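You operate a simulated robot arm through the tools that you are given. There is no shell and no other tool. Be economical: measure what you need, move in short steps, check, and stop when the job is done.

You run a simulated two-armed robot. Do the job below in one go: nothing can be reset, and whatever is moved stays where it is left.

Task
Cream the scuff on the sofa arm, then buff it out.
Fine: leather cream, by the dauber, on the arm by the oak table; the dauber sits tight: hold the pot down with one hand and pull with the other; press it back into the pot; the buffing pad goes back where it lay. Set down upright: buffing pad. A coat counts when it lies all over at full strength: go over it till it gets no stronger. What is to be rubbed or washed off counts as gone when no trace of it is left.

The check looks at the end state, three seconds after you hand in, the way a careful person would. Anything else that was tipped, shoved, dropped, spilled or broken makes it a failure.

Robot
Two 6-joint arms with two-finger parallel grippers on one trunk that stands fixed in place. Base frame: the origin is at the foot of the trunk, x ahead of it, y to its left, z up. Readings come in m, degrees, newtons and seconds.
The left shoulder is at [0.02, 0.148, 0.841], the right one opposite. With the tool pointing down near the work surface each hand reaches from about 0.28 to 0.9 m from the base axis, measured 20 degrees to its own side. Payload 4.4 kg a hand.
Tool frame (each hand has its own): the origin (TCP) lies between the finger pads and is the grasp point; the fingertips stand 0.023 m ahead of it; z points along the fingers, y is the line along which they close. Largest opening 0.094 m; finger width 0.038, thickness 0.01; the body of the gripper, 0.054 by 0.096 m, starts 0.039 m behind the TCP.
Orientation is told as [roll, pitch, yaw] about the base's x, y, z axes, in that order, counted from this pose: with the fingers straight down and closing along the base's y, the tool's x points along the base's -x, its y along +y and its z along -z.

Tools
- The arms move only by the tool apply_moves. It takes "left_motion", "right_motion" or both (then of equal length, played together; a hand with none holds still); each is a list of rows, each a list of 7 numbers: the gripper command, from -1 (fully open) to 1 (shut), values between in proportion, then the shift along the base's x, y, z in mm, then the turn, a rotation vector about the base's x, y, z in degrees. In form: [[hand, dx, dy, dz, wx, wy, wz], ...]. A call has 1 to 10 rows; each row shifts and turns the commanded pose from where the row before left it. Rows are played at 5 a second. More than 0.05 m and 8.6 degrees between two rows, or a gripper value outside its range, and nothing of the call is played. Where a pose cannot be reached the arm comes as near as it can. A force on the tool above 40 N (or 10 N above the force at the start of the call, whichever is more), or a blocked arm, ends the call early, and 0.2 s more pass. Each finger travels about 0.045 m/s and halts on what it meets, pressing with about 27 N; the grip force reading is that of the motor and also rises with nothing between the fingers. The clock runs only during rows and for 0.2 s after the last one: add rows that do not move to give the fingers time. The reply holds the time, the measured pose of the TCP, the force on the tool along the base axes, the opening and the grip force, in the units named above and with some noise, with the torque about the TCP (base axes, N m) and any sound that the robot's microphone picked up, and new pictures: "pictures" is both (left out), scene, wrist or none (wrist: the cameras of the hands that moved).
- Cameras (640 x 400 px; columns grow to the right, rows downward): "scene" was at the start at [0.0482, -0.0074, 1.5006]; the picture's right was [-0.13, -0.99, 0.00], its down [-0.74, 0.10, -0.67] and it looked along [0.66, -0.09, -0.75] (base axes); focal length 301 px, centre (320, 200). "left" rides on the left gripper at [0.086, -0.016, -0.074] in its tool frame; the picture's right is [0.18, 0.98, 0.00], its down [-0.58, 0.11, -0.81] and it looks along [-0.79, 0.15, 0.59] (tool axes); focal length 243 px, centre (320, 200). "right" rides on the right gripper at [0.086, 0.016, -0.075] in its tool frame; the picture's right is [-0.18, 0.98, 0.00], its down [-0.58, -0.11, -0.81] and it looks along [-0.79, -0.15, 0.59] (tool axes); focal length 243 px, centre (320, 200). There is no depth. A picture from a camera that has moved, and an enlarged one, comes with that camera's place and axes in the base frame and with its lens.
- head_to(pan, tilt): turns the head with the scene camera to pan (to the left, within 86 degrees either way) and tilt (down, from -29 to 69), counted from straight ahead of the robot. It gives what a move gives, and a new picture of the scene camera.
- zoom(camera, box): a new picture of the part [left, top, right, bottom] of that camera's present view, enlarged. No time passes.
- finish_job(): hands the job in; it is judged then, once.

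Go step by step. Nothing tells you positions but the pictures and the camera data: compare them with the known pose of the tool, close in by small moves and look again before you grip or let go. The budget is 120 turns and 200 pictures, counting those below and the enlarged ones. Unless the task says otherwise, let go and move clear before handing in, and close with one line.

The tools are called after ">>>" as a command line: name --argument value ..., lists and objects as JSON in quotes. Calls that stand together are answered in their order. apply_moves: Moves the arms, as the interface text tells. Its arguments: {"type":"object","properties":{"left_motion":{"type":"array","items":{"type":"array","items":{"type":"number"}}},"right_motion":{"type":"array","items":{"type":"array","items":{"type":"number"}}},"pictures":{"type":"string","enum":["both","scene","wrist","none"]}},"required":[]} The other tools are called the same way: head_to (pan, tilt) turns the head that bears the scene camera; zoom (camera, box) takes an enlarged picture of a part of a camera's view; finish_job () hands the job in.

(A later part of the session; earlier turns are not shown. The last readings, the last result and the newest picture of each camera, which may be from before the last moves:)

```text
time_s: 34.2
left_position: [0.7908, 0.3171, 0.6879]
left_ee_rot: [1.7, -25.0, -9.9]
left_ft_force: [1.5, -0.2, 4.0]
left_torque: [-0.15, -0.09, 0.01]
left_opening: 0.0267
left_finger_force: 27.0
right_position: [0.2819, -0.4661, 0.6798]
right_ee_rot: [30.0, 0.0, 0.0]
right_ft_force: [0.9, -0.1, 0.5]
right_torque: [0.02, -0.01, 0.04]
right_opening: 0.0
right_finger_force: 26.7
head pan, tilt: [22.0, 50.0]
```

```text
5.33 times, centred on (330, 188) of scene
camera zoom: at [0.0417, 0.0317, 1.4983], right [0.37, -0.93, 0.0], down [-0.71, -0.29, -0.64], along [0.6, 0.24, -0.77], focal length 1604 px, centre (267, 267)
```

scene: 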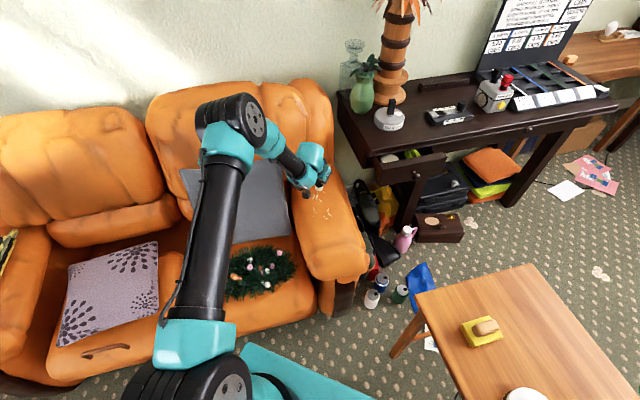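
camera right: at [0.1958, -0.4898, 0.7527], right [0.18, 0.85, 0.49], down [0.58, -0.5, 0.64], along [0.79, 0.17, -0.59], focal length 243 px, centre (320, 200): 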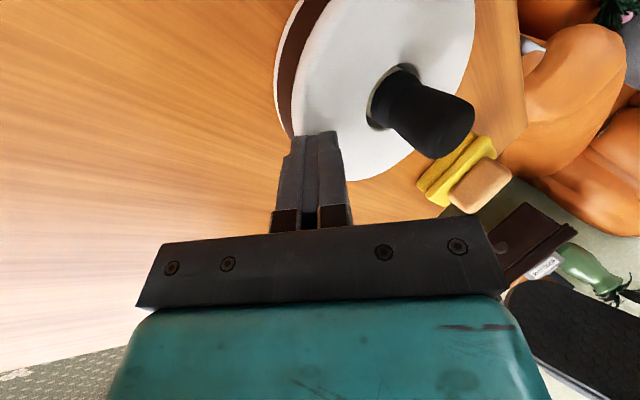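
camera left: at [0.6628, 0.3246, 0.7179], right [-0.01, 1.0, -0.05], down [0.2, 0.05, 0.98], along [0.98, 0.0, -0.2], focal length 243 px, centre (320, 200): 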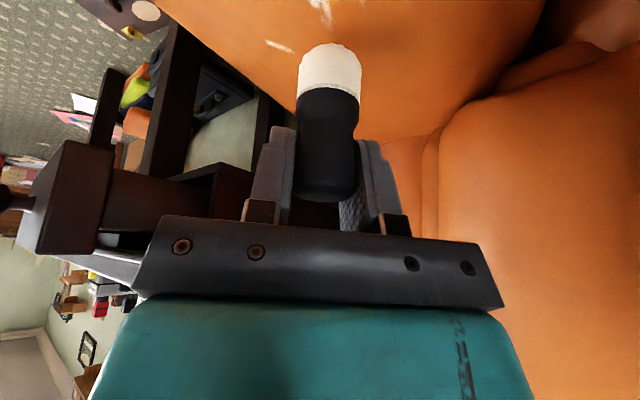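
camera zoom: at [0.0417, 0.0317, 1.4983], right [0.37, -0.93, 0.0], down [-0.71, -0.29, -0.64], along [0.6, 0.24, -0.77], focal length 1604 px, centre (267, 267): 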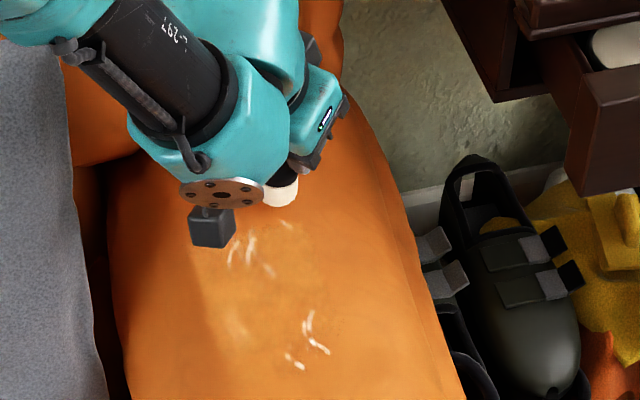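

Strokes there were light; I lower by 2 mm and repeat them on the right side.

>>> apply_moves --left_motion '[[1, 0, 0, -1.5, 0, 0, 0], [1, -31.9, -19.9, -0.3, 0, 0, 0], [1, -31.9, -19.9, -0.3, 0, 0, 0], [1, -31.9, -19.9, -0.2, 0, 0, 0], [1, -31.9, -19.9, -0.2, 0, 0, 0], [1, 0, 0, 0, 0, 0, 0]]' --pictures "none"

>>> zoom --camera "scene" --box '[270, 150, 390, 225]'

```text
time_s: 35.3
left_position: [0.681, 0.2492, 0.688]
left_ee_rot: [1.8, -25.2, -10.0]
left_ft_force: [-0.7, -1.0, 7.1]
left_torque: [-0.15, 0.07, 0.0]
left_opening: 0.0267
left_finger_force: 26.7
right_position: [0.2821, -0.4658, 0.6801]
right_ee_rot: [30.1, 0.0, 0.0]
right_ft_force: [0.4, 0.2, -0.2]
right_torque: [0.01, 0.02, 0.02]
right_opening: 0.0
right_finger_force: 27.3
head pan, tilt: [22.0, 50.0]
stopped in row 5 (left hand): the force on the tool passed its limit at 42 N (the readings are from after the stop); the commanded pose is now the measured one
```

```text
5.33 times, centred on (330, 188) of scene
camera zoom: at [0.0415, 0.0317, 1.4983], right [0.37, -0.93, 0.0], down [-0.71, -0.29, -0.64], along [0.6, 0.24, -0.77], focal length 1604 px, centre (267, 267)
```

zoom: 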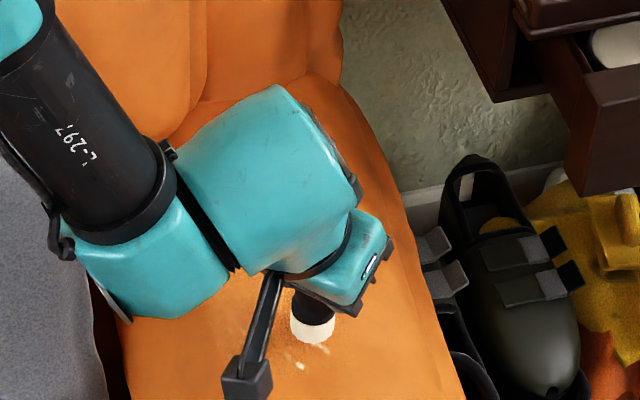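

>>> apply_moves --left_motion '[[1, -17, -10.6, 0.3, 0, 0, 0], [1, -17, -10.6, 0.3, 0, 0, 0], [1, -4, 6.8, 0, 0, 0, 0], [1, 25, 15.9, -0.3, 0, 0, 0], [1, 25, 15.9, -0.3, 0, 0, 0], [1, 25, 15.9, -0.3, 0, 0, 0], [1, 25, 15.9, -0.3, 0, 0, 0], [1, 25, 15.9, -0.3, 0, 0, 0], [1, 0, 0, 0, 0, 0, 0]]' --pictures "none"

>>> zoom --camera "scene" --box '[270, 150, 390, 225]'

```text
time_s: 37.1
left_position: [0.7604, 0.309, 0.6873]
left_ee_rot: [2.0, -25.3, -9.9]
left_ft_force: [-1.6, -0.5, 9.7]
left_torque: [-0.18, 0.17, -0.03]
left_opening: 0.0269
left_finger_force: 26.9
right_position: [0.2828, -0.4669, 0.6795]
right_ee_rot: [30.1, -0.1, 0.0]
right_ft_force: [0.7, -1.1, -0.3]
right_torque: [0.03, -0.02, 0.0]
right_opening: 0.0
right_finger_force: 27.1
head pan, tilt: [22.0, 50.0]
stopped in row 8 (left hand): the force on the tool passed its limit at 42 N (the readings are from after the stop); the commanded pose is now the measured one
```

```text
5.33 times, centred on (330, 188) of scene
camera zoom: at [0.0415, 0.0317, 1.4983], right [0.37, -0.93, 0.0], down [-0.71, -0.29, -0.64], along [0.6, 0.24, -0.77], focal length 1604 px, centre (267, 267)
```

zoom: 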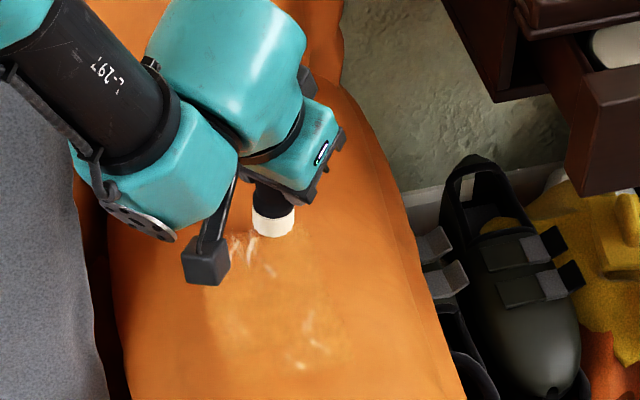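

Coat is building. Next the left-hand lines of the scuff at constant height.

>>> apply_moves --left_motion '[[1, -5, 20, 0.3, 0, 0, 0], [1, -5, 20, 0, 0, 0, 0], [1, -28, -17.5, 0, 0, 0, 0], [1, -28, -17.5, 0, 0, 0, 0], [1, -28, -17.5, 0.2, 0, 0, 0], [1, -28, -17.5, 0.2, 0, 0, 0], [1, 0, 0, 0, 0, 0, 0]]' --pictures "none"

>>> apply_moves --left_motion '[[1, -8.5, 13.6, 0, 0, 0, 0], [1, 28, 17.5, -0.2, 0, 0, 0], [1, 28, 17.5, -0.2, 0, 0, 0], [1, 28, 17.5, 0, 0, 0, 0], [1, 28, 17.5, 0, 0, 0, 0], [1, 0, 0, 0, 0, 0, 0]]' --pictures "none"

>>> zoom --camera "scene" --box '[270, 150, 390, 225]'

```text
time_s: 38.7
left_position: [0.6369, 0.2828, 0.6883]
left_ee_rot: [2.0, -25.3, -9.9]
left_ft_force: [3.4, 2.0, 14.6]
left_torque: [-0.06, -0.12, 0.02]
left_opening: 0.0268
left_finger_force: 26.9
right_position: [0.2821, -0.4664, 0.6785]
right_ee_rot: [30.0, -0.1, -0.1]
right_ft_force: [-0.5, -0.2, -0.4]
right_torque: [0.0, 0.01, 0.02]
right_opening: 0.0002
right_finger_force: 26.7
head pan, tilt: [22.0, 50.0]
```

```text
time_s: 39.7
left_position: [0.7072, 0.3424, 0.6881]
left_ee_rot: [2.0, -25.5, -9.9]
left_ft_force: [-1.6, 0.2, 11.8]
left_torque: [-0.19, 0.23, -0.01]
left_opening: 0.0272
left_finger_force: 27.5
right_position: [0.2828, -0.4661, 0.6794]
right_ee_rot: [30.0, -0.1, 0.0]
right_ft_force: [0.3, -0.5, -0.2]
right_torque: [-0.02, -0.03, 0.01]
right_opening: 0.0001
right_finger_force: 26.5
head pan, tilt: [22.0, 50.0]
stopped in row 5 (left hand): the force on the tool passed its limit at 43 N (the readings are from after the stop); the commanded pose is now the measured one
```

```text
5.33 times, centred on (330, 188) of scene
camera zoom: at [0.0415, 0.0318, 1.4983], right [0.37, -0.93, 0.0], down [-0.71, -0.29, -0.64], along [0.6, 0.24, -0.77], focal length 1604 px, centre (267, 267)
```

zoom: 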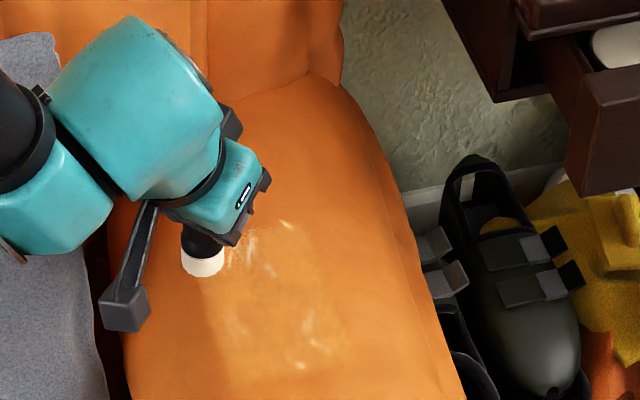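

The coat is building evenly. I finish this line and start a second full set of passes.

>>> apply_moves --left_motion '[[1, 19, 11.7, 0.3, 0, 0, 0], [1, 19, 11.7, 0, 0, 0, 0], [1, 7, -11, 0, 0, 0, 0], [1, -28, -17.5, 0, 0, 0, 0], [1, -28, -17.5, 0, 0, 0, 0], [1, -28, -17.5, 0.2, 0, 0, 0], [1, -28, -17.5, 0.2, 0, 0, 0], [1, 0, 0, 0, 0, 0, 0]]' --pictures "none"

>>> apply_moves --left_motion '[[1, 7, -11, 0, 0, 0, 0], [1, 28, 17.5, -0.1, 0, 0, 0], [1, 28, 17.5, -0.1, 0, 0, 0], [1, 28, 17.5, -0.1, 0, 0, 0], [1, 28, 17.5, -0.1, 0, 0, 0], [1, 7, -11, 0, 0, 0, 0], [1, -28, -17.5, 0, 0, 0, 0], [1, -28, -17.5, 0, 0, 0, 0], [1, -28, -17.5, 0.2, 0, 0, 0], [1, -28, -17.5, 0.2, 0, 0, 0]]' --pictures "none"

```text
time_s: 41.5
left_position: [0.6375, 0.2855, 0.6882]
left_ee_rot: [2.1, -25.6, -10.0]
left_ft_force: [8.3, 5.6, 32.8]
left_torque: [-0.01, -0.23, 0.03]
left_opening: 0.027
left_finger_force: 27.0
right_position: [0.2824, -0.4666, 0.6778]
right_ee_rot: [30.0, 0.0, 0.0]
right_ft_force: [0.1, -0.2, 0.9]
right_torque: [0.0, 0.02, -0.02]
right_opening: 0.0001
right_finger_force: 26.9
head pan, tilt: [22.0, 50.0]
```

```text
time_s: 42.0
left_position: [0.6476, 0.2751, 0.6873]
left_ee_rot: [1.9, -25.2, -10.1]
left_ft_force: [-1.0, 1.5, 12.4]
left_torque: [-0.03, 0.18, 0.02]
left_opening: 0.0267
left_finger_force: 27.1
right_position: [0.2816, -0.4664, 0.6797]
right_ee_rot: [29.9, -0.1, 0.1]
right_ft_force: [0.0, -0.6, 0.3]
right_torque: [0.02, 0.01, 0.0]
right_opening: 0.0
right_finger_force: 27.2
head pan, tilt: [22.0, 50.0]
stopped in row 2 (left hand): the force on the tool passed its limit at 48 N (the readings are from after the stop); the commanded pose is now the measured one
```

>>> apply_moves --left_motion '[[1, 0, 0, 0.5, 0, 0, 0], [1, 28, 17.5, 0, 0, 0, 0], [1, 28, 17.5, 0, 0, 0, 0], [1, 28, 17.5, 0, 0, 0, 0], [1, 22, 13.5, 0, 0, 0, 0], [1, 7, -11, 0, 0, 0, 0], [1, -28, -17.5, 0, 0, 0, 0], [1, -28, -17.5, 0, 0, 0, 0], [1, -28, -17.5, 0.2, 0, 0, 0], [1, -28, -17.5, 0.3, 0, 0, 0]]' --pictures "none"

>>> apply_moves --left_motion '[[1, 7, -11, 0, 0, 0, 0], [1, 28, 17.5, 0, 0, 0, 0], [1, 28, 17.5, -0.2, 0, 0, 0], [1, 28, 17.5, -0.2, 0, 0, 0], [1, 28, 17.5, 0, 0, 0, 0], [1, 7, -11, 0, 0, 0, 0], [1, -28, -17.5, 0, 0, 0, 0], [1, -28, -17.5, 0, 0, 0, 0], [1, -28, -17.5, 0.2, 0, 0, 0], [1, -28, -17.5, 0.2, 0, 0, 0]]' --pictures "none"

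>>> zoom --camera "scene" --box '[270, 150, 390, 225]'

```text
time_s: 42.9
left_position: [0.719, 0.3189, 0.6876]
left_ee_rot: [1.8, -25.4, -10.1]
left_ft_force: [0.5, -1.1, 12.3]
left_torque: [-0.16, 0.07, 0.0]
left_opening: 0.0271
left_finger_force: 27.5
right_position: [0.283, -0.4665, 0.6786]
right_ee_rot: [30.0, -0.1, -0.1]
right_ft_force: [-0.3, -0.2, -0.2]
right_torque: [0.01, -0.02, 0.02]
right_opening: 0.0002
right_finger_force: 27.0
head pan, tilt: [22.0, 50.0]
stopped in row 4 (left hand): the force on the tool passed its limit at 42 N (the readings are from after the stop); the commanded pose is now the measured one
```

```text
time_s: 44.8
left_position: [0.7884, 0.3475, 0.6876]
left_ee_rot: [-1.4, -24.7, -4.6]
left_ft_force: [-2.4, -0.3, 7.8]
left_torque: [0.08, 0.07, -0.01]
left_opening: 0.0269
left_finger_force: 27.1
right_position: [0.2825, -0.4667, 0.6786]
right_ee_rot: [30.1, -0.1, 0.0]
right_ft_force: [0.1, -0.4, -0.4]
right_torque: [0.0, 0.0, 0.0]
right_opening: 0.0
right_finger_force: 26.4
head pan, tilt: [22.0, 50.0]
stopped in row 9 (left hand): the force on the tool passed its limit at 47 N (the readings are from after the stop); the commanded pose is now the measured one
```

```text
5.33 times, centred on (330, 188) of scene
camera zoom: at [0.0414, 0.0318, 1.4983], right [0.37, -0.93, 0.0], down [-0.71, -0.29, -0.64], along [0.6, 0.24, -0.77], focal length 1604 px, centre (267, 267)
```

zoom: 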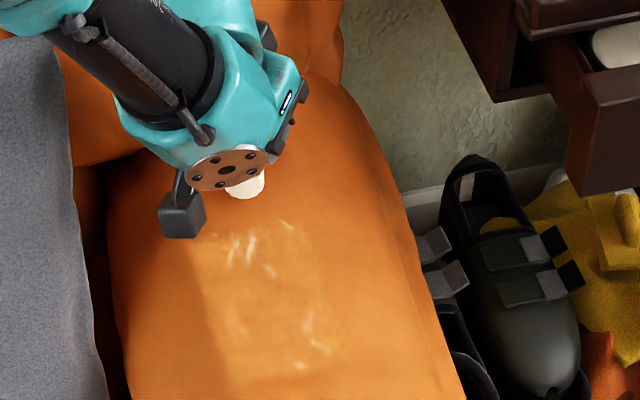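

The arm ran beyond the scuff and twisted a few degrees. I lift, correct the orientation, and restart a careful set of passes from the left edge.

>>> apply_moves --left_motion '[[1, 0, 0, 8, 0, 0, 0], [1, -26, 8, 0, 2.8, -0.3, -4.1], [1, -27, 9, 0, 0, 0, 0], [1, 0, 0, -7, 0, 0, 0], [1, -28, -17.5, 0, 0, 0, 0], [1, -28, -17.5, 0, 0, 0, 0], [1, -28, -17.5, 0, 0, 0, 0], [1, -20, -12, 0, 0, 0, 0], [1, 0, 0, 0, 0, 0, 0]]' --pictures "none"

```text
time_s: 46.8
left_position: [0.6319, 0.2977, 0.6881]
left_ee_rot: [1.8, -24.6, -9.9]
left_ft_force: [2.5, 2.1, 10.6]
left_torque: [-0.02, -0.15, 0.04]
left_opening: 0.0266
left_finger_force: 26.9
right_position: [0.2825, -0.4658, 0.6798]
right_ee_rot: [30.0, -0.1, 0.0]
right_ft_force: [-0.7, -0.1, -0.2]
right_torque: [-0.01, 0.0, -0.02]
right_opening: 0.0001
right_finger_force: 27.3
head pan, tilt: [22.0, 50.0]
```

Good, ~11 N throughout. I continue with this height, zigzagging across.

>>> apply_moves --left_motion '[[1, 6.4, -10.2, 0, 0, 0, 0], [1, 28, 17.5, 0, 0, 0, 0], [1, 28, 17.5, 0, 0, 0, 0], [1, 28, 17.5, 0, 0, 0, 0], [1, 22, 13.5, 0, 0, 0, 0], [1, 6.4, -10.2, 0, 0, 0, 0], [1, -28, -17.5, 0, 0, 0, 0], [1, -28, -17.5, 0, 0, 0, 0], [1, -28, -17.5, 0, 0, 0, 0], [1, -22, -13.5, 0, 0, 0, 0]]' --pictures "none"

```text
time_s: 49.0
left_position: [0.6463, 0.2782, 0.6882]
left_ee_rot: [1.6, -24.5, -9.7]
left_ft_force: [2.4, 0.3, 7.3]
left_torque: [0.01, -0.17, 0.05]
left_opening: 0.0265
left_finger_force: 27.3
right_position: [0.283, -0.467, 0.679]
right_ee_rot: [30.0, -0.1, 0.0]
right_ft_force: [-0.8, 0.0, 0.8]
right_torque: [0.01, 0.01, -0.04]
right_opening: 0.0002
right_finger_force: 27.3
head pan, tilt: [22.0, 50.0]
```

>>> apply_moves --left_motion '[[1, 6.4, -10.2, -0.3, 0, 0, 0], [1, 28, 17.5, 0, 0, 0, 0], [1, 28, 17.5, 0, 0, 0, 0], [1, 28, 17.5, 0, 0, 0, 0], [1, 22, 13.5, 0, 0, 0, 0], [1, 6.4, -10.2, 0, 0, 0, 0], [1, -28, -17.5, 0, 0, 0, 0], [1, -28, -17.5, 0, 0, 0, 0], [1, -28, -17.5, 0, 0, 0, 0], [1, -22, -13.5, 0, 0, 0, 0]]' --pictures "none"

>>> apply_moves --left_motion '[[1, 6.4, -10.2, -0.2, 0, 0, 0], [1, 28, 17.5, 0, 0, 0, 0], [1, 28, 17.5, 0, 0, 0, 0], [1, 28, 17.5, 0, 0, 0, 0], [1, 22, 13.5, 0, 0, 0, 0], [1, 6.4, -10.2, 0, 0, 0, 0], [1, -28, -17.5, 0, 0, 0, 0], [1, -28, -17.5, 0, 0, 0, 0], [1, -28, -17.5, 0, 0, 0, 0], [1, -22, -13.5, 0, 0, 0, 0]]' --pictures "none"

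>>> zoom --camera "scene" --box '[270, 150, 390, 225]'

```text
time_s: 51.2
left_position: [0.657, 0.2598, 0.6889]
left_ee_rot: [1.7, -24.5, -9.8]
left_ft_force: [1.6, 2.4, 6.6]
left_torque: [-0.02, -0.17, 0.04]
left_opening: 0.0267
left_finger_force: 26.7
right_position: [0.2824, -0.4672, 0.6791]
right_ee_rot: [30.0, 0.0, 0.0]
right_ft_force: [-0.4, -0.2, 0.8]
right_torque: [0.01, -0.01, 0.03]
right_opening: 0.0
right_finger_force: 27.0
head pan, tilt: [22.0, 50.0]
```

```text
time_s: 53.4
left_position: [0.6706, 0.2413, 0.6878]
left_ee_rot: [1.7, -24.6, -9.9]
left_ft_force: [7.3, 4.4, 19.6]
left_torque: [0.0, -0.4, 0.1]
left_opening: 0.0267
left_finger_force: 27.0
right_position: [0.2822, -0.467, 0.6795]
right_ee_rot: [30.0, -0.1, 0.0]
right_ft_force: [-0.9, 0.3, 0.1]
right_torque: [-0.02, -0.01, 0.0]
right_opening: 0.0
right_finger_force: 26.4
head pan, tilt: [22.0, 50.0]
```

```text
5.33 times, centred on (330, 188) of scene
camera zoom: at [0.0414, 0.0318, 1.4983], right [0.37, -0.93, 0.0], down [-0.71, -0.29, -0.64], along [0.6, 0.24, -0.77], focal length 1604 px, centre (267, 267)
```

zoom: 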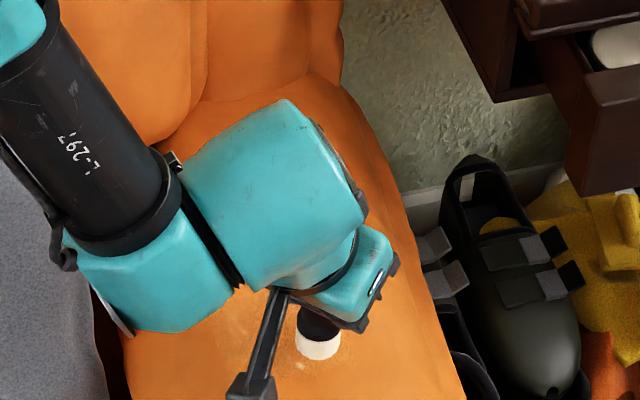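

I lift and slide away toward the back to inspect the coat.

>>> apply_moves --left_motion '[[1, 0, 0, 30, 0, 0, 0], [1, 35, 30, 20, 0, 0, 0], [1, 35, 30, 0, 0, 0, 0], [1, 10, 40, 0, 0, 0, 0], [1, 10, 40, 0, 0, 0, 0], [1, 0, 0, 0, 0, 0, 0]]' --pictures "none"

>>> zoom --camera "scene" --box '[280, 165, 360, 225]'

```text
refused: row 2 steps farther than a row can; nothing moved
```

```text
6.67 times, centred on (320, 195) of scene
camera zoom: at [0.0414, 0.0318, 1.4983], right [0.37, -0.93, 0.0], down [-0.71, -0.29, -0.64], along [0.6, 0.24, -0.77], focal length 2004 px, centre (320, 233)
```

zoom: 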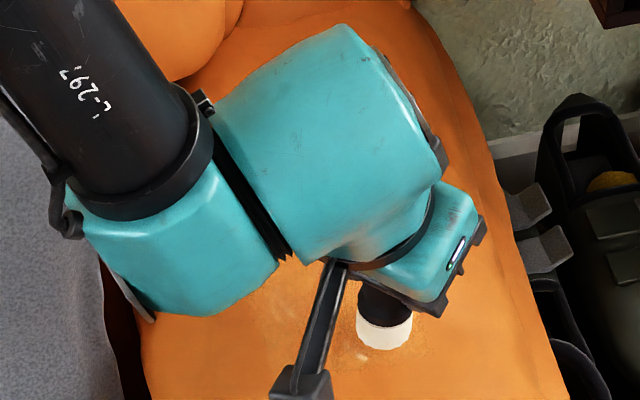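

>>> apply_moves --left_motion '[[1, 0, 0, 35, 0, 0, 0], [1, 35, 30, 0, 0, 0, 0], [1, 35, 30, 0, 0, 0, 0], [1, 10, 40, 0, 0, 0, 0], [1, 10, 40, 0, 0, 0, 0], [1, 0, 0, 0, 0, 0, 0]]' --pictures "none"

>>> zoom --camera "scene" --box '[280, 165, 360, 225]'

```text
time_s: 54.8
left_position: [0.7609, 0.3784, 0.7245]
left_ee_rot: [1.6, -24.4, -10.0]
left_ft_force: [0.5, -0.3, -0.4]
left_torque: [-0.03, -0.04, 0.01]
left_opening: 0.0268
left_finger_force: 26.8
right_position: [0.2816, -0.4671, 0.6788]
right_ee_rot: [29.9, -0.1, 0.0]
right_ft_force: [-0.3, -0.4, 0.1]
right_torque: [-0.04, 0.02, 0.01]
right_opening: 0.0
right_finger_force: 26.8
head pan, tilt: [22.0, 50.0]
```

```text
6.67 times, centred on (320, 195) of scene
camera zoom: at [0.0417, 0.0319, 1.4983], right [0.37, -0.93, 0.0], down [-0.71, -0.29, -0.64], along [0.6, 0.24, -0.77], focal length 2004 px, centre (320, 233)
```

zoom: 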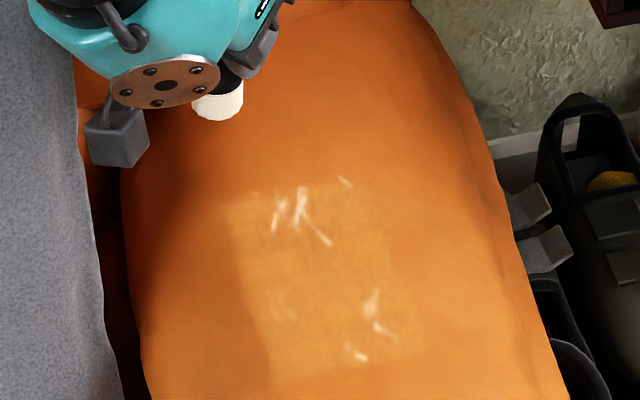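

The coat shows as a rectangle ~131×81 mm centred about (0.694, 0.295), uneven so far. I make systematic passes over exactly this rectangle.

>>> apply_moves --left_motion '[[1, -20, -10.5, 0, 0, 0, 0], [1, -19, -10.5, 0, 0, 0, 0], [1, 0, 0, -28, 0, 0, 0], [1, 0, 0, -8.5, 0, 0, 0], [1, -24, -16.3, 0, 0, 0, 0], [1, -24, -16.3, 0, 0, 0, 0], [1, -24, -16.3, 0, 0, 0, 0], [1, -24, -16.3, 0, 0, 0, 0], [1, 0, 0, 0, 0, 0, 0]]' --pictures "none"

```text
time_s: 56.9
left_position: [0.6257, 0.2926, 0.6889]
left_ee_rot: [1.8, -24.7, -10.0]
left_ft_force: [-3.0, 0.5, 9.8]
left_torque: [-0.16, 0.23, -0.05]
left_opening: 0.0266
left_finger_force: 26.7
right_position: [0.2823, -0.4667, 0.6793]
right_ee_rot: [30.0, 0.0, -0.1]
right_ft_force: [-0.1, -0.2, -0.8]
right_torque: [0.0, -0.02, 0.01]
right_opening: 0.0003
right_finger_force: 26.7
head pan, tilt: [22.0, 50.0]
stopped in row 9 (left hand): the force on the tool passed its limit at 41 N (the readings are from after the stop); the commanded pose is now the measured one
```

>>> apply_moves --left_motion '[[1, 6.7, -10, 0, 0, 0, 0], [1, 24, 16.3, -0.2, 0, 0, 0], [1, 24, 16.3, -0.2, 0, 0, 0], [1, 24, 16.3, 0, 0, 0, 0], [1, 24, 16.3, 0, 0, 0, 0], [1, 6.7, -10, -0.2, 0, 0, 0], [1, -24, -16.3, 0, 0, 0, 0], [1, -24, -16.3, 0.1, 0, 0, 0], [1, -24, -16.3, 0.1, 0, 0, 0], [1, -24, -16.3, 0.2, 0, 0, 0]]' --pictures "none"

```text
time_s: 59.1
left_position: [0.6388, 0.2695, 0.6889]
left_ee_rot: [1.8, -24.8, -9.9]
left_ft_force: [-0.1, -0.2, -0.6]
left_torque: [0.01, -0.02, 0.0]
left_opening: 0.0266
left_finger_force: 27.3
right_position: [0.2831, -0.4669, 0.6792]
right_ee_rot: [30.0, -0.1, 0.0]
right_ft_force: [0.7, -0.1, -0.6]
right_torque: [-0.01, -0.01, 0.01]
right_opening: 0.0003
right_finger_force: 27.1
head pan, tilt: [22.0, 50.0]
```

>>> apply_moves --left_motion '[[1, 6.7, -10, -1, 0, 0, 0], [1, 24, 16.3, 0, 0, 0, 0], [1, 24, 16.3, -0.2, 0, 0, 0], [1, 24, 16.3, 0, 0, 0, 0], [1, 24, 16.3, 0, 0, 0, 0], [1, 6.7, -10, -0.2, 0, 0, 0], [1, -24, -16.3, 0, 0, 0, 0], [1, -24, -16.3, 0.1, 0, 0, 0], [1, -24, -16.3, 0.1, 0, 0, 0], [1, -24, -16.3, 0.1, 0, 0, 0]]' --pictures "none"

```text
time_s: 60.8
left_position: [0.7202, 0.2984, 0.6876]
left_ee_rot: [2.3, -25.2, -10.1]
left_ft_force: [0.3, -0.5, 5.9]
left_torque: [-0.11, 0.07, 0.02]
left_opening: 0.0268
left_finger_force: 27.1
right_position: [0.2819, -0.4676, 0.6784]
right_ee_rot: [29.9, -0.2, 0.1]
right_ft_force: [-0.1, 0.1, 0.2]
right_torque: [-0.01, 0.05, -0.03]
right_opening: 0.0
right_finger_force: 27.2
head pan, tilt: [22.0, 50.0]
stopped in row 8 (left hand): the force on the tool passed its limit at 42 N (the readings are from after the stop); the commanded pose is now the measured one
```

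>>> apply_moves --left_motion '[[1, -22, -15, 0.3, 0, 0, 0], [1, -22, -15, 0.2, 0, 0, 0], [1, -24, -16.3, 0.1, 0, 0, 0], [1, 6.7, -10, 0, 0, 0, 0], [1, 24, 16.3, 0, 0, 0, 0], [1, 24, 16.3, -0.2, 0, 0, 0], [1, 24, 16.3, 0, 0, 0, 0], [1, 24, 16.3, 0, 0, 0, 0], [1, 6.7, -10, -0.2, 0, 0, 0], [1, 0, 0, 0, 0, 0, 0]]' --pictures "none"

```text
time_s: 63.0
left_position: [0.7565, 0.2948, 0.6889]
left_ee_rot: [2.1, -25.2, -10.0]
left_ft_force: [0.2, -0.1, 0.8]
left_torque: [0.03, -0.01, 0.0]
left_opening: 0.0267
left_finger_force: 26.9
right_position: [0.2824, -0.467, 0.679]
right_ee_rot: [30.0, -0.2, -0.1]
right_ft_force: [-1.6, 0.1, 0.7]
right_torque: [-0.02, 0.01, -0.01]
right_opening: 0.0001
right_finger_force: 27.0
head pan, tilt: [22.0, 50.0]
```

>>> apply_moves --left_motion '[[1, 0, 0, -1.5, 0, 0, 0], [1, -24, -16.3, 0, 0, 0, 0], [1, -24, -16.3, 0, 0, 0, 0], [1, -24, -16.3, 0.2, 0, 0, 0], [1, -24, -16.3, 0.2, 0, 0, 0], [1, 0, 0, 0, 0, 0, 0]]' --pictures "none"

>>> zoom --camera "scene" --box '[280, 165, 360, 225]'

```text
time_s: 64.4
left_position: [0.6622, 0.2297, 0.6887]
left_ee_rot: [2.2, -25.2, -10.0]
left_ft_force: [3.6, 1.4, 19.5]
left_torque: [-0.07, -0.13, 0.04]
left_opening: 0.0267
left_finger_force: 27.3
right_position: [0.2834, -0.4675, 0.6778]
right_ee_rot: [30.0, 0.0, 0.0]
right_ft_force: [0.3, -0.2, -0.1]
right_torque: [0.06, 0.01, 0.05]
right_opening: 0.0
right_finger_force: 26.5
head pan, tilt: [22.0, 50.0]
```

```text
6.67 times, centred on (320, 195) of scene
camera zoom: at [0.0414, 0.0317, 1.4983], right [0.37, -0.93, 0.0], down [-0.71, -0.29, -0.64], along [0.6, 0.24, -0.77], focal length 2004 px, centre (320, 233)
```

zoom: 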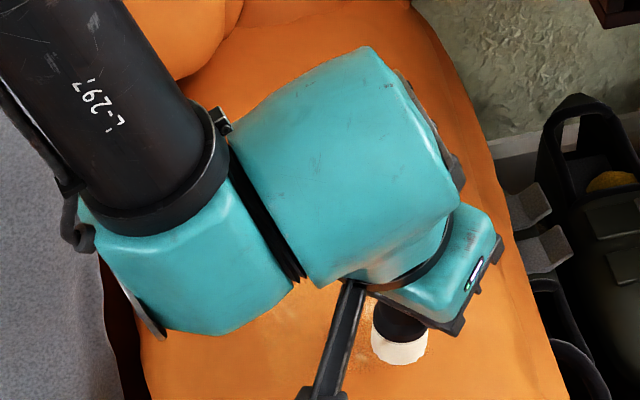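

>>> apply_moves --left_motion '[[1, -3.4, 5, 0, 0, 0, 0], [1, 24, 16.3, -0.1, 0, 0, 0], [1, 24, 16.3, -0.1, 0, 0, 0], [1, 24, 16.3, -0.1, 0, 0, 0], [1, 24, 16.3, -0.1, 0, 0, 0], [1, -6.7, 10, 0.2, 0, 0, 0], [1, -24, -16.3, 0.1, 0, 0, 0], [1, -24, -16.3, 0.1, 0, 0, 0], [1, -24, -16.3, 0.1, 0, 0, 0], [1, -24, -16.3, 0.1, 0, 0, 0]]' --pictures "none"

```text
time_s: 66.6
left_position: [0.6533, 0.2465, 0.6885]
left_ee_rot: [2.2, -25.2, -9.9]
left_ft_force: [5.3, 3.2, 18.6]
left_torque: [-0.01, -0.26, 0.04]
left_opening: 0.0264
left_finger_force: 27.0
right_position: [0.2823, -0.4666, 0.6784]
right_ee_rot: [30.1, -0.1, 0.1]
right_ft_force: [0.2, -0.3, 0.1]
right_torque: [0.0, 0.03, 0.0]
right_opening: 0.0
right_finger_force: 27.1
head pan, tilt: [22.0, 50.0]
```

Good contact. Same pattern continued leftwards.

>>> apply_moves --left_motion '[[1, -6.7, 10, 0.1, 0, 0, 0], [1, 24, 16.3, -0.1, 0, 0, 0], [1, 24, 16.3, -0.1, 0, 0, 0], [1, 24, 16.3, -0.1, 0, 0, 0], [1, 24, 16.3, -0.1, 0, 0, 0], [1, -6.7, 10, 0.2, 0, 0, 0], [1, -24, -16.3, 0.1, 0, 0, 0], [1, -24, -16.3, 0.1, 0, 0, 0], [1, -24, -16.3, 0.1, 0, 0, 0], [1, -24, -16.3, 0.1, 0, 0, 0]]' --pictures "none"

>>> apply_moves --left_motion '[[1, -6.7, 10, 0.1, 0, 0, 0], [1, 24, 16.3, -0.1, 0, 0, 0], [1, 24, 16.3, -0.1, 0, 0, 0], [1, 24, 16.3, -0.1, 0, 0, 0], [1, 24, 16.3, -0.1, 0, 0, 0], [1, 0, 0, 0, 0, 0, 0]]' --pictures "none"

>>> zoom --camera "scene" --box '[280, 165, 360, 225]'

```text
time_s: 68.4
left_position: [0.6968, 0.3062, 0.6876]
left_ee_rot: [2.5, -25.4, -9.8]
left_ft_force: [-1.4, 1.2, 6.9]
left_torque: [-0.07, 0.1, -0.01]
left_opening: 0.0268
left_finger_force: 27.4
right_position: [0.2829, -0.4665, 0.679]
right_ee_rot: [30.0, -0.1, 0.0]
right_ft_force: [0.0, -0.8, -0.4]
right_torque: [-0.01, 0.01, 0.02]
right_opening: 0.0
right_finger_force: 26.8
head pan, tilt: [22.0, 50.0]
stopped in row 8 (left hand): the force on the tool passed its limit at 43 N (the readings are from after the stop); the commanded pose is now the measured one
```

```text
time_s: 69.8
left_position: [0.7873, 0.3819, 0.6882]
left_ee_rot: [2.5, -25.5, -10.0]
left_ft_force: [2.6, -2.8, 13.8]
left_torque: [-0.32, -0.15, 0.08]
left_opening: 0.0269
left_finger_force: 26.4
right_position: [0.2817, -0.4661, 0.6788]
right_ee_rot: [30.0, 0.0, 0.0]
right_ft_force: [-0.4, -0.4, -0.1]
right_torque: [-0.02, -0.01, -0.02]
right_opening: 0.0002
right_finger_force: 27.0
head pan, tilt: [22.0, 50.0]
```

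```text
6.67 times, centred on (320, 195) of scene
camera zoom: at [0.0415, 0.0316, 1.4983], right [0.37, -0.93, 0.0], down [-0.71, -0.29, -0.64], along [0.6, 0.24, -0.77], focal length 2004 px, centre (320, 233)
```

zoom: 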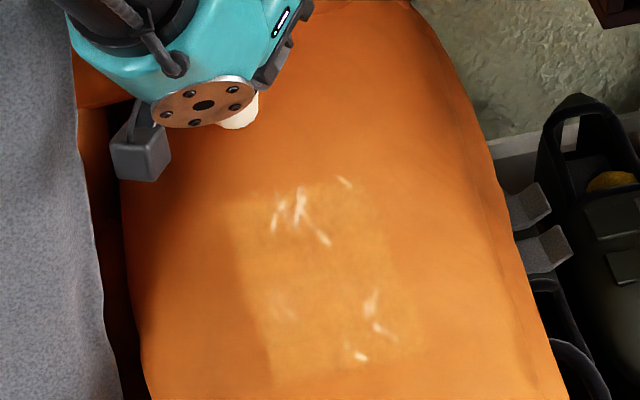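

The rectangle is nearly uniform. I do another full set of passes starting with the left side.

>>> apply_moves --left_motion '[[1, -32, -11.5, 3, 0, 0, 0], [1, -32, -11.5, 0, 0, 0, 0], [1, 0, 0, -3, 0, 0, 0], [1, -24, -16.3, 0.1, 0, 0, 0], [1, -24, -16.3, 0.1, 0, 0, 0], [1, -24, -16.3, 0.1, 0, 0, 0], [1, -24, -16.3, 0.1, 0, 0, 0], [1, 0, 0, 0, 0, 0, 0]]' --pictures "none"

```text
time_s: 71.6
left_position: [0.6299, 0.2908, 0.6874]
left_ee_rot: [2.4, -25.3, -9.9]
left_ft_force: [1.0, 0.0, 8.1]
left_torque: [-0.07, -0.03, 0.01]
left_opening: 0.0266
left_finger_force: 26.9
right_position: [0.2821, -0.4657, 0.6791]
right_ee_rot: [30.1, 0.0, 0.0]
right_ft_force: [0.4, 0.4, -0.2]
right_torque: [-0.01, -0.01, 0.02]
right_opening: 0.0001
right_finger_force: 27.1
head pan, tilt: [22.0, 50.0]
```

>>> apply_moves --left_motion '[[1, 5, -7.5, 0, 0, 0, 0], [1, 24, 16.3, 0, 0, 0, 0], [1, 24, 16.3, 0, 0, 0, 0], [1, 24, 16.3, 0, 0, 0, 0], [1, 24, 16.3, 0, 0, 0, 0], [1, 5, -7.5, 0, 0, 0, 0], [1, -24, -16.3, 0, 0, 0, 0], [1, -24, -16.3, 0, 0, 0, 0], [1, -24, -16.3, 0.1, 0, 0, 0], [1, -24, -16.3, 0.1, 0, 0, 0]]' --pictures "none"

>>> zoom --camera "scene" --box '[280, 165, 360, 225]'

```text
time_s: 73.8
left_position: [0.6354, 0.2785, 0.6872]
left_ee_rot: [2.5, -25.5, -10.0]
left_ft_force: [7.7, 5.4, 23.2]
left_torque: [0.03, -0.29, 0.03]
left_opening: 0.0265
left_finger_force: 26.6
right_position: [0.2828, -0.4667, 0.6793]
right_ee_rot: [30.1, -0.1, -0.1]
right_ft_force: [-0.2, 0.2, 0.9]
right_torque: [0.02, 0.01, 0.01]
right_opening: 0.0
right_finger_force: 26.8
head pan, tilt: [22.0, 50.0]
```

```text
6.67 times, centred on (320, 195) of scene
camera zoom: at [0.0414, 0.0318, 1.4983], right [0.37, -0.93, 0.0], down [-0.71, -0.29, -0.64], along [0.6, 0.24, -0.77], focal length 2004 px, centre (320, 233)
```

zoom: 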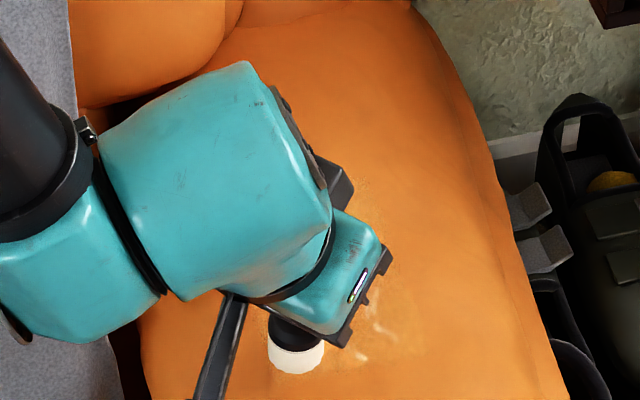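

>>> apply_moves --left_motion '[[1, 5, -7.5, 0.2, 0, 0, 0], [1, 24, 16.3, 0, 0, 0, 0], [1, 24, 16.3, -0.1, 0, 0, 0], [1, 24, 16.3, 0, 0, 0, 0], [1, 24, 16.3, 0, 0, 0, 0], [1, 5, -7.5, -0.1, 0, 0, 0], [1, -24, -16.3, 0, 0, 0, 0], [1, -24, -16.3, 0, 0, 0, 0], [1, -24, -16.3, 0.1, 0, 0, 0], [1, -24, -16.3, 0.1, 0, 0, 0]]' --pictures "none"

```text
time_s: 76.0
left_position: [0.6473, 0.2617, 0.6872]
left_ee_rot: [2.5, -25.4, -9.9]
left_ft_force: [6.1, 2.4, 17.7]
left_torque: [0.0, -0.25, 0.04]
left_opening: 0.0266
left_finger_force: 26.8
right_position: [0.2819, -0.4678, 0.6795]
right_ee_rot: [30.0, -0.1, 0.0]
right_ft_force: [0.1, 0.0, -0.5]
right_torque: [-0.01, -0.02, 0.0]
right_opening: 0.0
right_finger_force: 27.1
head pan, tilt: [22.0, 50.0]
```

>>> apply_moves --left_motion '[[1, 5, -7.5, 0, 0, 0, 0], [1, 24, 16.3, 0, 0, 0, 0], [1, 24, 16.3, -0.1, 0, 0, 0], [1, 24, 16.3, 0, 0, 0, 0], [1, 24, 16.3, -0.1, 0, 0, 0], [1, 5, -7.5, -0.3, 0, 0, 0], [1, -24, -16.3, 0, 0, 0, 0], [1, -24, -16.3, 0.1, 0, 0, 0], [1, -24, -16.3, 0.1, 0, 0, 0], [1, -24, -16.3, 0.1, 0, 0, 0]]' --pictures "none"

```text
time_s: 78.2
left_position: [0.655, 0.2492, 0.6875]
left_ee_rot: [2.5, -25.5, -9.9]
left_ft_force: [5.9, 3.2, 16.7]
left_torque: [0.03, -0.24, 0.07]
left_opening: 0.0266
left_finger_force: 27.0
right_position: [0.2828, -0.4665, 0.6788]
right_ee_rot: [30.0, -0.1, 0.0]
right_ft_force: [0.6, -0.1, -0.7]
right_torque: [0.0, 0.02, 0.04]
right_opening: 0.0
right_finger_force: 27.0
head pan, tilt: [22.0, 50.0]
```

>>> apply_moves --left_motion '[[1, 5, -7.5, -0.2, 0, 0, 0], [1, 24, 16.3, -0.1, 0, 0, 0], [1, 24, 16.3, -0.2, 0, 0, 0], [1, 24, 16.3, -0.1, 0, 0, 0], [1, 24, 16.3, -0.1, 0, 0, 0], [1, 5, -7.5, -0.3, 0, 0, 0], [1, -24, -16.3, 0, 0, 0, 0], [1, -24, -16.3, 0.1, 0, 0, 0], [1, -24, -16.3, 0.1, 0, 0, 0], [1, -24, -16.3, 0.1, 0, 0, 0]]' --pictures "none"

```text
time_s: 79.6
left_position: [0.7604, 0.3017, 0.6875]
left_ee_rot: [2.5, -25.7, -9.9]
left_ft_force: [-2.0, 0.8, 8.6]
left_torque: [-0.07, 0.19, -0.02]
left_opening: 0.0267
left_finger_force: 26.9
right_position: [0.2832, -0.4653, 0.6788]
right_ee_rot: [30.0, -0.1, 0.0]
right_ft_force: [0.5, 1.1, 0.0]
right_torque: [-0.02, 0.03, 0.05]
right_opening: 0.0001
right_finger_force: 26.8
head pan, tilt: [22.0, 50.0]
stopped in row 6 (left hand): the force on the tool passed its limit at 41 N (the readings are from after the stop); the commanded pose is now the measured one
```

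>>> apply_moves --left_motion '[[1, 2.5, -4, 0, 0, 0, 0], [1, -24, -16.3, 0, 0, 0, 0], [1, -24, -16.3, 0, 0, 0, 0], [1, -24, -16.3, 0.1, 0, 0, 0], [1, -24, -16.3, 0.1, 0, 0, 0], [1, 24, 16.3, 0, 0, 0, 0], [1, 24, 16.3, 0, 0, 0, 0], [1, 24, 16.3, 0, 0, 0, 0], [1, 24, 16.3, 0, 0, 0, 0], [1, 10, 30, 8, 0, 0, 0]]' --pictures "none"

>>> apply_moves --left_motion '[[1, 10, 35, 15, 0, 0, 0], [1, 10, 35, 10, 0, 0, 0], [1, 0, 0, 0, 0, 0, 0]]' --pictures "none"

>>> zoom --camera "scene" --box '[290, 170, 350, 220]'

```text
time_s: 81.8
left_position: [0.7713, 0.3272, 0.694]
left_ee_rot: [2.6, -25.5, -9.9]
left_ft_force: [0.2, 0.5, -0.4]
left_torque: [-0.01, 0.03, 0.02]
left_opening: 0.0269
left_finger_force: 26.7
right_position: [0.2826, -0.4655, 0.6791]
right_ee_rot: [29.9, 0.0, 0.0]
right_ft_force: [0.1, -0.1, -0.6]
right_torque: [-0.04, -0.04, -0.04]
right_opening: 0.0002
right_finger_force: 27.0
head pan, tilt: [22.0, 50.0]
```

```text
time_s: 82.6
left_position: [0.7945, 0.3979, 0.7215]
left_ee_rot: [2.7, -25.5, -9.8]
left_ft_force: [0.7, -0.1, -1.2]
left_torque: [-0.02, 0.01, -0.01]
left_opening: 0.0267
left_finger_force: 27.0
right_position: [0.2826, -0.4668, 0.6792]
right_ee_rot: [30.0, 0.0, 0.0]
right_ft_force: [-0.1, 0.3, -0.9]
right_torque: [0.05, -0.01, -0.01]
right_opening: 0.0
right_finger_force: 26.8
head pan, tilt: [22.0, 50.0]
```

```text
8.00 times, centred on (320, 195) of scene
camera zoom: at [0.0418, 0.0318, 1.4983], right [0.37, -0.93, 0.0], down [-0.71, -0.29, -0.64], along [0.6, 0.24, -0.77], focal length 2405 px, centre (320, 240)
```

zoom: 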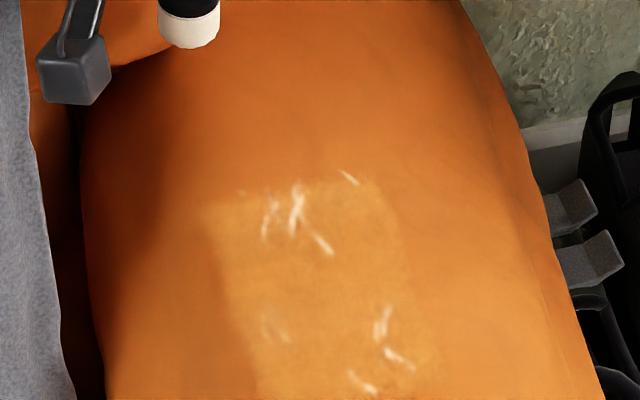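

>>> zoom --camera "scene" --box '[300, 186, 340, 221]'

```text
11.43 times, centred on (320, 204) of scene
camera zoom: at [0.0418, 0.0318, 1.4983], right [0.37, -0.93, 0.0], down [-0.71, -0.29, -0.64], along [0.6, 0.24, -0.77], focal length 3436 px, centre (320, 160)
```

zoom: 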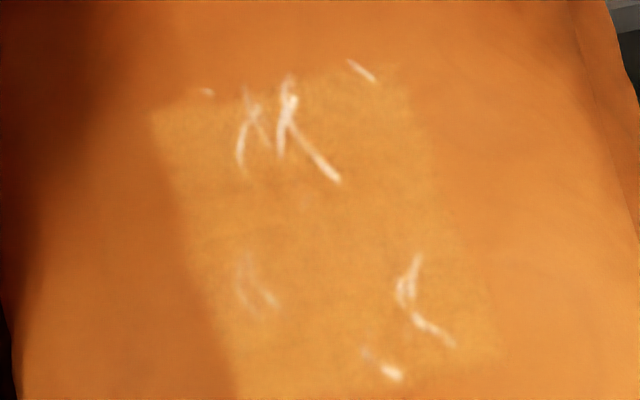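

Close to even, but the upper-right corner is thinner. I do another set from that corner, slightly firmer.

>>> apply_moves --left_motion '[[1, -8, -32, 0, 0, 0, 0], [1, -8, -32, 0, 0, 0, 0], [1, -8, -33, 0, 0, 0, 0], [1, 0, 0, -25, 0, 0, 0], [1, 0, 0, -10, 0, 0, 0], [1, -27, -18.3, 0, 0, 0, 0], [1, -27, -18.3, 0.1, 0, 0, 0], [1, -27, -18.3, 0.2, 0, 0, 0], [1, -27, -18.3, 0.2, 0, 0, 0], [1, 0, 0, 0, 0, 0, 0]]' --pictures "none"

```text
time_s: 84.8
left_position: [0.6589, 0.227, 0.6877]
left_ee_rot: [2.7, -25.7, -9.9]
left_ft_force: [7.0, 2.7, 24.9]
left_torque: [-0.09, -0.21, 0.02]
left_opening: 0.0268
left_finger_force: 26.8
right_position: [0.2809, -0.467, 0.6788]
right_ee_rot: [30.0, 0.0, 0.0]
right_ft_force: [1.3, 0.0, -0.1]
right_torque: [-0.02, 0.06, 0.0]
right_opening: 0.0003
right_finger_force: 26.9
head pan, tilt: [22.0, 50.0]
```

>>> apply_moves --left_motion '[[1, -5, 7.5, 0, 0, 0, 0], [1, 27, 18.3, -0.1, 0, 0, 0], [1, 27, 18.3, -0.1, 0, 0, 0], [1, 27, 18.3, -0.1, 0, 0, 0], [1, 27, 18.3, -0.1, 0, 0, 0], [1, -5, 7.5, 0.2, 0, 0, 0], [1, -27, -18.3, 0.1, 0, 0, 0], [1, -27, -18.3, 0.1, 0, 0, 0], [1, -27, -18.3, 0.1, 0, 0, 0], [1, -27, -18.3, 0.1, 0, 0, 0]]' --pictures "none"

```text
time_s: 85.3
left_position: [0.6587, 0.2375, 0.688]
left_ee_rot: [2.5, -25.5, -10.0]
left_ft_force: [-0.8, -0.3, 13.1]
left_torque: [-0.17, 0.04, -0.02]
left_opening: 0.0267
left_finger_force: 27.3
right_position: [0.2825, -0.467, 0.6791]
right_ee_rot: [30.0, -0.1, -0.1]
right_ft_force: [0.2, 1.1, -0.1]
right_torque: [0.01, 0.01, 0.0]
right_opening: 0.0001
right_finger_force: 27.2
head pan, tilt: [22.0, 50.0]
stopped in row 2 (left hand): the force on the tool passed its limit at 42 N (the readings are from after the stop); the commanded pose is now the measured one
```

>>> apply_moves --left_motion '[[1, 27, 18.3, -0.1, 0, 0, 0], [1, 27, 18.3, -0.2, 0, 0, 0], [1, 27, 18.3, -0.2, 0, 0, 0], [1, 22, 15, -0.1, 0, 0, 0], [1, -5, 7.5, 0.2, 0, 0, 0], [1, -27, -18.3, 0.1, 0, 0, 0], [1, -27, -18.3, 0.1, 0, 0, 0], [1, -27, -18.3, 0.1, 0, 0, 0], [1, -27, -18.3, 0.2, 0, 0, 0]]' --pictures "none"

```text
time_s: 86.0
left_position: [0.7256, 0.2824, 0.6884]
left_ee_rot: [2.5, -25.5, -10.2]
left_ft_force: [-1.5, -0.3, 11.3]
left_torque: [-0.13, 0.07, 0.0]
left_opening: 0.0267
left_finger_force: 27.7
right_position: [0.2829, -0.4669, 0.6787]
right_ee_rot: [30.1, -0.1, 0.0]
right_ft_force: [1.3, -0.3, 0.6]
right_torque: [0.0, -0.02, 0.03]
right_opening: 0.0001
right_finger_force: 26.6
head pan, tilt: [22.0, 50.0]
stopped in row 3 (left hand): the force on the tool passed its limit at 42 N (the readings are from after the stop); the commanded pose is now the measured one
```

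>>> apply_moves --left_motion '[[1, 19, 13, 0, 0, 0, 0], [1, 19, 13, -0.1, 0, 0, 0], [1, -5, 7.5, 0, 0, 0, 0], [1, -27, -18.3, 0, 0, 0, 0], [1, -27, -18.3, 0.1, 0, 0, 0], [1, -27, -18.3, 0.1, 0, 0, 0], [1, -27, -18.3, 0.1, 0, 0, 0], [1, 0, 0, 0, 0, 0, 0]]' --pictures "none"

```text
time_s: 87.8
left_position: [0.6479, 0.241, 0.6871]
left_ee_rot: [2.5, -25.6, -10.1]
left_ft_force: [8.8, 5.2, 33.6]
left_torque: [-0.05, -0.41, 0.07]
left_opening: 0.0268
left_finger_force: 26.9
right_position: [0.2814, -0.4663, 0.6785]
right_ee_rot: [30.1, -0.1, 0.0]
right_ft_force: [-0.1, -0.7, -0.8]
right_torque: [0.04, 0.04, -0.01]
right_opening: 0.0001
right_finger_force: 26.9
head pan, tilt: [22.0, 50.0]
```

>>> apply_moves --left_motion '[[1, -5, 7.5, 0.7, 0, 0, 0], [1, 27, 18.3, 0, 0, 0, 0], [1, 27, 18.3, 0, 0, 0, 0], [1, 27, 18.3, 0, 0, 0, 0], [1, 27, 18.3, 0, 0, 0, 0], [1, -5, 7.5, 0, 0, 0, 0], [1, -27, -18.3, 0, 0, 0, 0], [1, -27, -18.3, 0, 0, 0, 0], [1, -27, -18.3, 0.1, 0, 0, 0], [1, -27, -18.3, 0.1, 0, 0, 0]]' --pictures "none"

```text
time_s: 88.3
left_position: [0.6482, 0.2497, 0.6874]
left_ee_rot: [2.1, -25.1, -10.4]
left_ft_force: [2.7, -1.2, 16.1]
left_torque: [-0.3, -0.11, 0.05]
left_opening: 0.0272
left_finger_force: 27.2
right_position: [0.2824, -0.4663, 0.6785]
right_ee_rot: [30.0, 0.0, 0.0]
right_ft_force: [-1.0, 0.6, 0.6]
right_torque: [-0.03, 0.01, 0.01]
right_opening: 0.0
right_finger_force: 26.9
head pan, tilt: [22.0, 50.0]
stopped in row 2 (left hand): the force on the tool passed its limit at 49 N (the readings are from after the stop); the commanded pose is now the measured one
```

>>> apply_moves --left_motion '[[1, 0, 0, 0.8, 0, 0, 0], [1, 27, 18.3, 0, 0, 0, 0], [1, 27, 18.3, 0, 0, 0, 0], [1, 27, 18.3, 0, 0, 0, 0], [1, 24, 16, 0, 0, 0, 0], [1, -5, 7.5, 0, 0, 0, 0], [1, -27, -18.3, 0, 0, 0, 0], [1, -27, -18.3, 0, 0, 0, 0], [1, -27, -18.3, 0.1, 0, 0, 0], [1, -27, -18.3, 0.1, 0, 0, 0]]' --pictures "none"

```text
time_s: 90.5
left_position: [0.6408, 0.253, 0.6877]
left_ee_rot: [2.1, -25.1, -10.2]
left_ft_force: [3.2, 1.6, 10.0]
left_torque: [-0.01, -0.24, 0.03]
left_opening: 0.0266
left_finger_force: 27.0
right_position: [0.282, -0.4656, 0.6791]
right_ee_rot: [29.9, 0.0, 0.0]
right_ft_force: [0.2, -0.2, -0.3]
right_torque: [0.02, -0.01, 0.0]
right_opening: 0.0
right_finger_force: 27.0
head pan, tilt: [22.0, 50.0]
```

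>>> apply_moves --left_motion '[[1, -5, 7.5, 0, 0, 0, 0], [1, 27, 18.3, 0, 0, 0, 0], [1, 27, 18.3, 0, 0, 0, 0], [1, 27, 18.3, 0, 0, 0, 0], [1, 27, 18.3, 0, 0, 0, 0], [1, -5, 7.5, 0, 0, 0, 0], [1, -27, -18.3, 0, 0, 0, 0], [1, -27, -18.3, 0, 0, 0, 0], [1, -27, -18.3, 0.1, 0, 0, 0], [1, -27, -18.3, 0.1, 0, 0, 0]]' --pictures "none"

```text
time_s: 92.7
left_position: [0.63, 0.2713, 0.6884]
left_ee_rot: [2.1, -25.1, -10.3]
left_ft_force: [2.4, 0.1, 4.9]
left_torque: [0.0, -0.05, 0.01]
left_opening: 0.0265
left_finger_force: 27.2
right_position: [0.282, -0.4669, 0.6801]
right_ee_rot: [29.9, -0.1, -0.1]
right_ft_force: [-0.1, 0.1, 1.1]
right_torque: [0.02, -0.02, 0.01]
right_opening: 0.0002
right_finger_force: 27.4
head pan, tilt: [22.0, 50.0]
```

>>> apply_moves --left_motion '[[1, -6, 9, -0.4, 0, 0, 0], [1, 27, 18.3, 0, 0, 0, 0], [1, 27, 18.3, 0, 0, 0, 0], [1, 27, 18.3, 0, 0, 0, 0], [1, 27, 18.3, 0, 0, 0, 0], [1, -7, 11, 0, 0, 0, 0], [1, -27, -18.3, 0, 0, 0, 0], [1, -27, -18.3, 0, 0, 0, 0], [1, -27, -18.3, 0.1, 0, 0, 0], [1, -27, -18.3, 0.1, 0, 0, 0]]' --pictures "none"

>>> apply_moves --left_motion '[[1, -10, 15, 30, 0, 0, 0], [1, -10, 20, 20, 0, 0, 0], [1, -5, 40, 20, 0, 0, 0], [1, 0, 0, 0, 0, 0, 0]]' --pictures "none"

>>> zoom --camera "scene" --box '[300, 186, 340, 221]'

```text
time_s: 94.7
left_position: [0.6579, 0.3204, 0.6882]
left_ee_rot: [2.5, -25.4, -10.3]
left_ft_force: [-0.6, -1.5, 8.6]
left_torque: [-0.14, 0.07, 0.0]
left_opening: 0.0267
left_finger_force: 27.2
right_position: [0.2817, -0.4661, 0.6789]
right_ee_rot: [30.0, 0.0, 0.0]
right_ft_force: [0.4, 0.3, -0.6]
right_torque: [0.0, 0.0, -0.01]
right_opening: 0.0
right_finger_force: 27.5
head pan, tilt: [22.0, 50.0]
stopped in row 9 (left hand): the force on the tool passed its limit at 42 N (the readings are from after the stop); the commanded pose is now the measured one
```

```text
time_s: 95.7
left_position: [0.6303, 0.3948, 0.7554]
left_ee_rot: [2.4, -25.4, -10.3]
left_ft_force: [0.3, 0.9, 0.7]
left_torque: [-0.01, 0.06, -0.04]
left_opening: 0.0266
left_finger_force: 27.3
right_position: [0.2828, -0.467, 0.6796]
right_ee_rot: [30.0, -0.1, 0.0]
right_ft_force: [-0.2, -0.8, -0.1]
right_torque: [0.02, 0.01, 0.03]
right_opening: 0.0
right_finger_force: 27.5
head pan, tilt: [22.0, 50.0]
```

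```text
11.43 times, centred on (320, 204) of scene
camera zoom: at [0.0416, 0.0319, 1.4983], right [0.37, -0.93, 0.0], down [-0.71, -0.29, -0.64], along [0.6, 0.24, -0.77], focal length 3436 px, centre (320, 160)
```

zoom: 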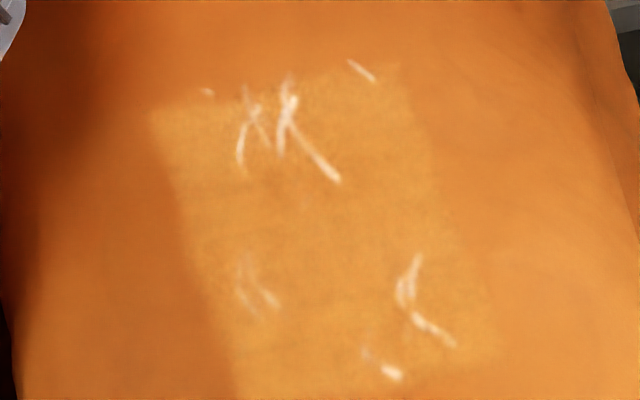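

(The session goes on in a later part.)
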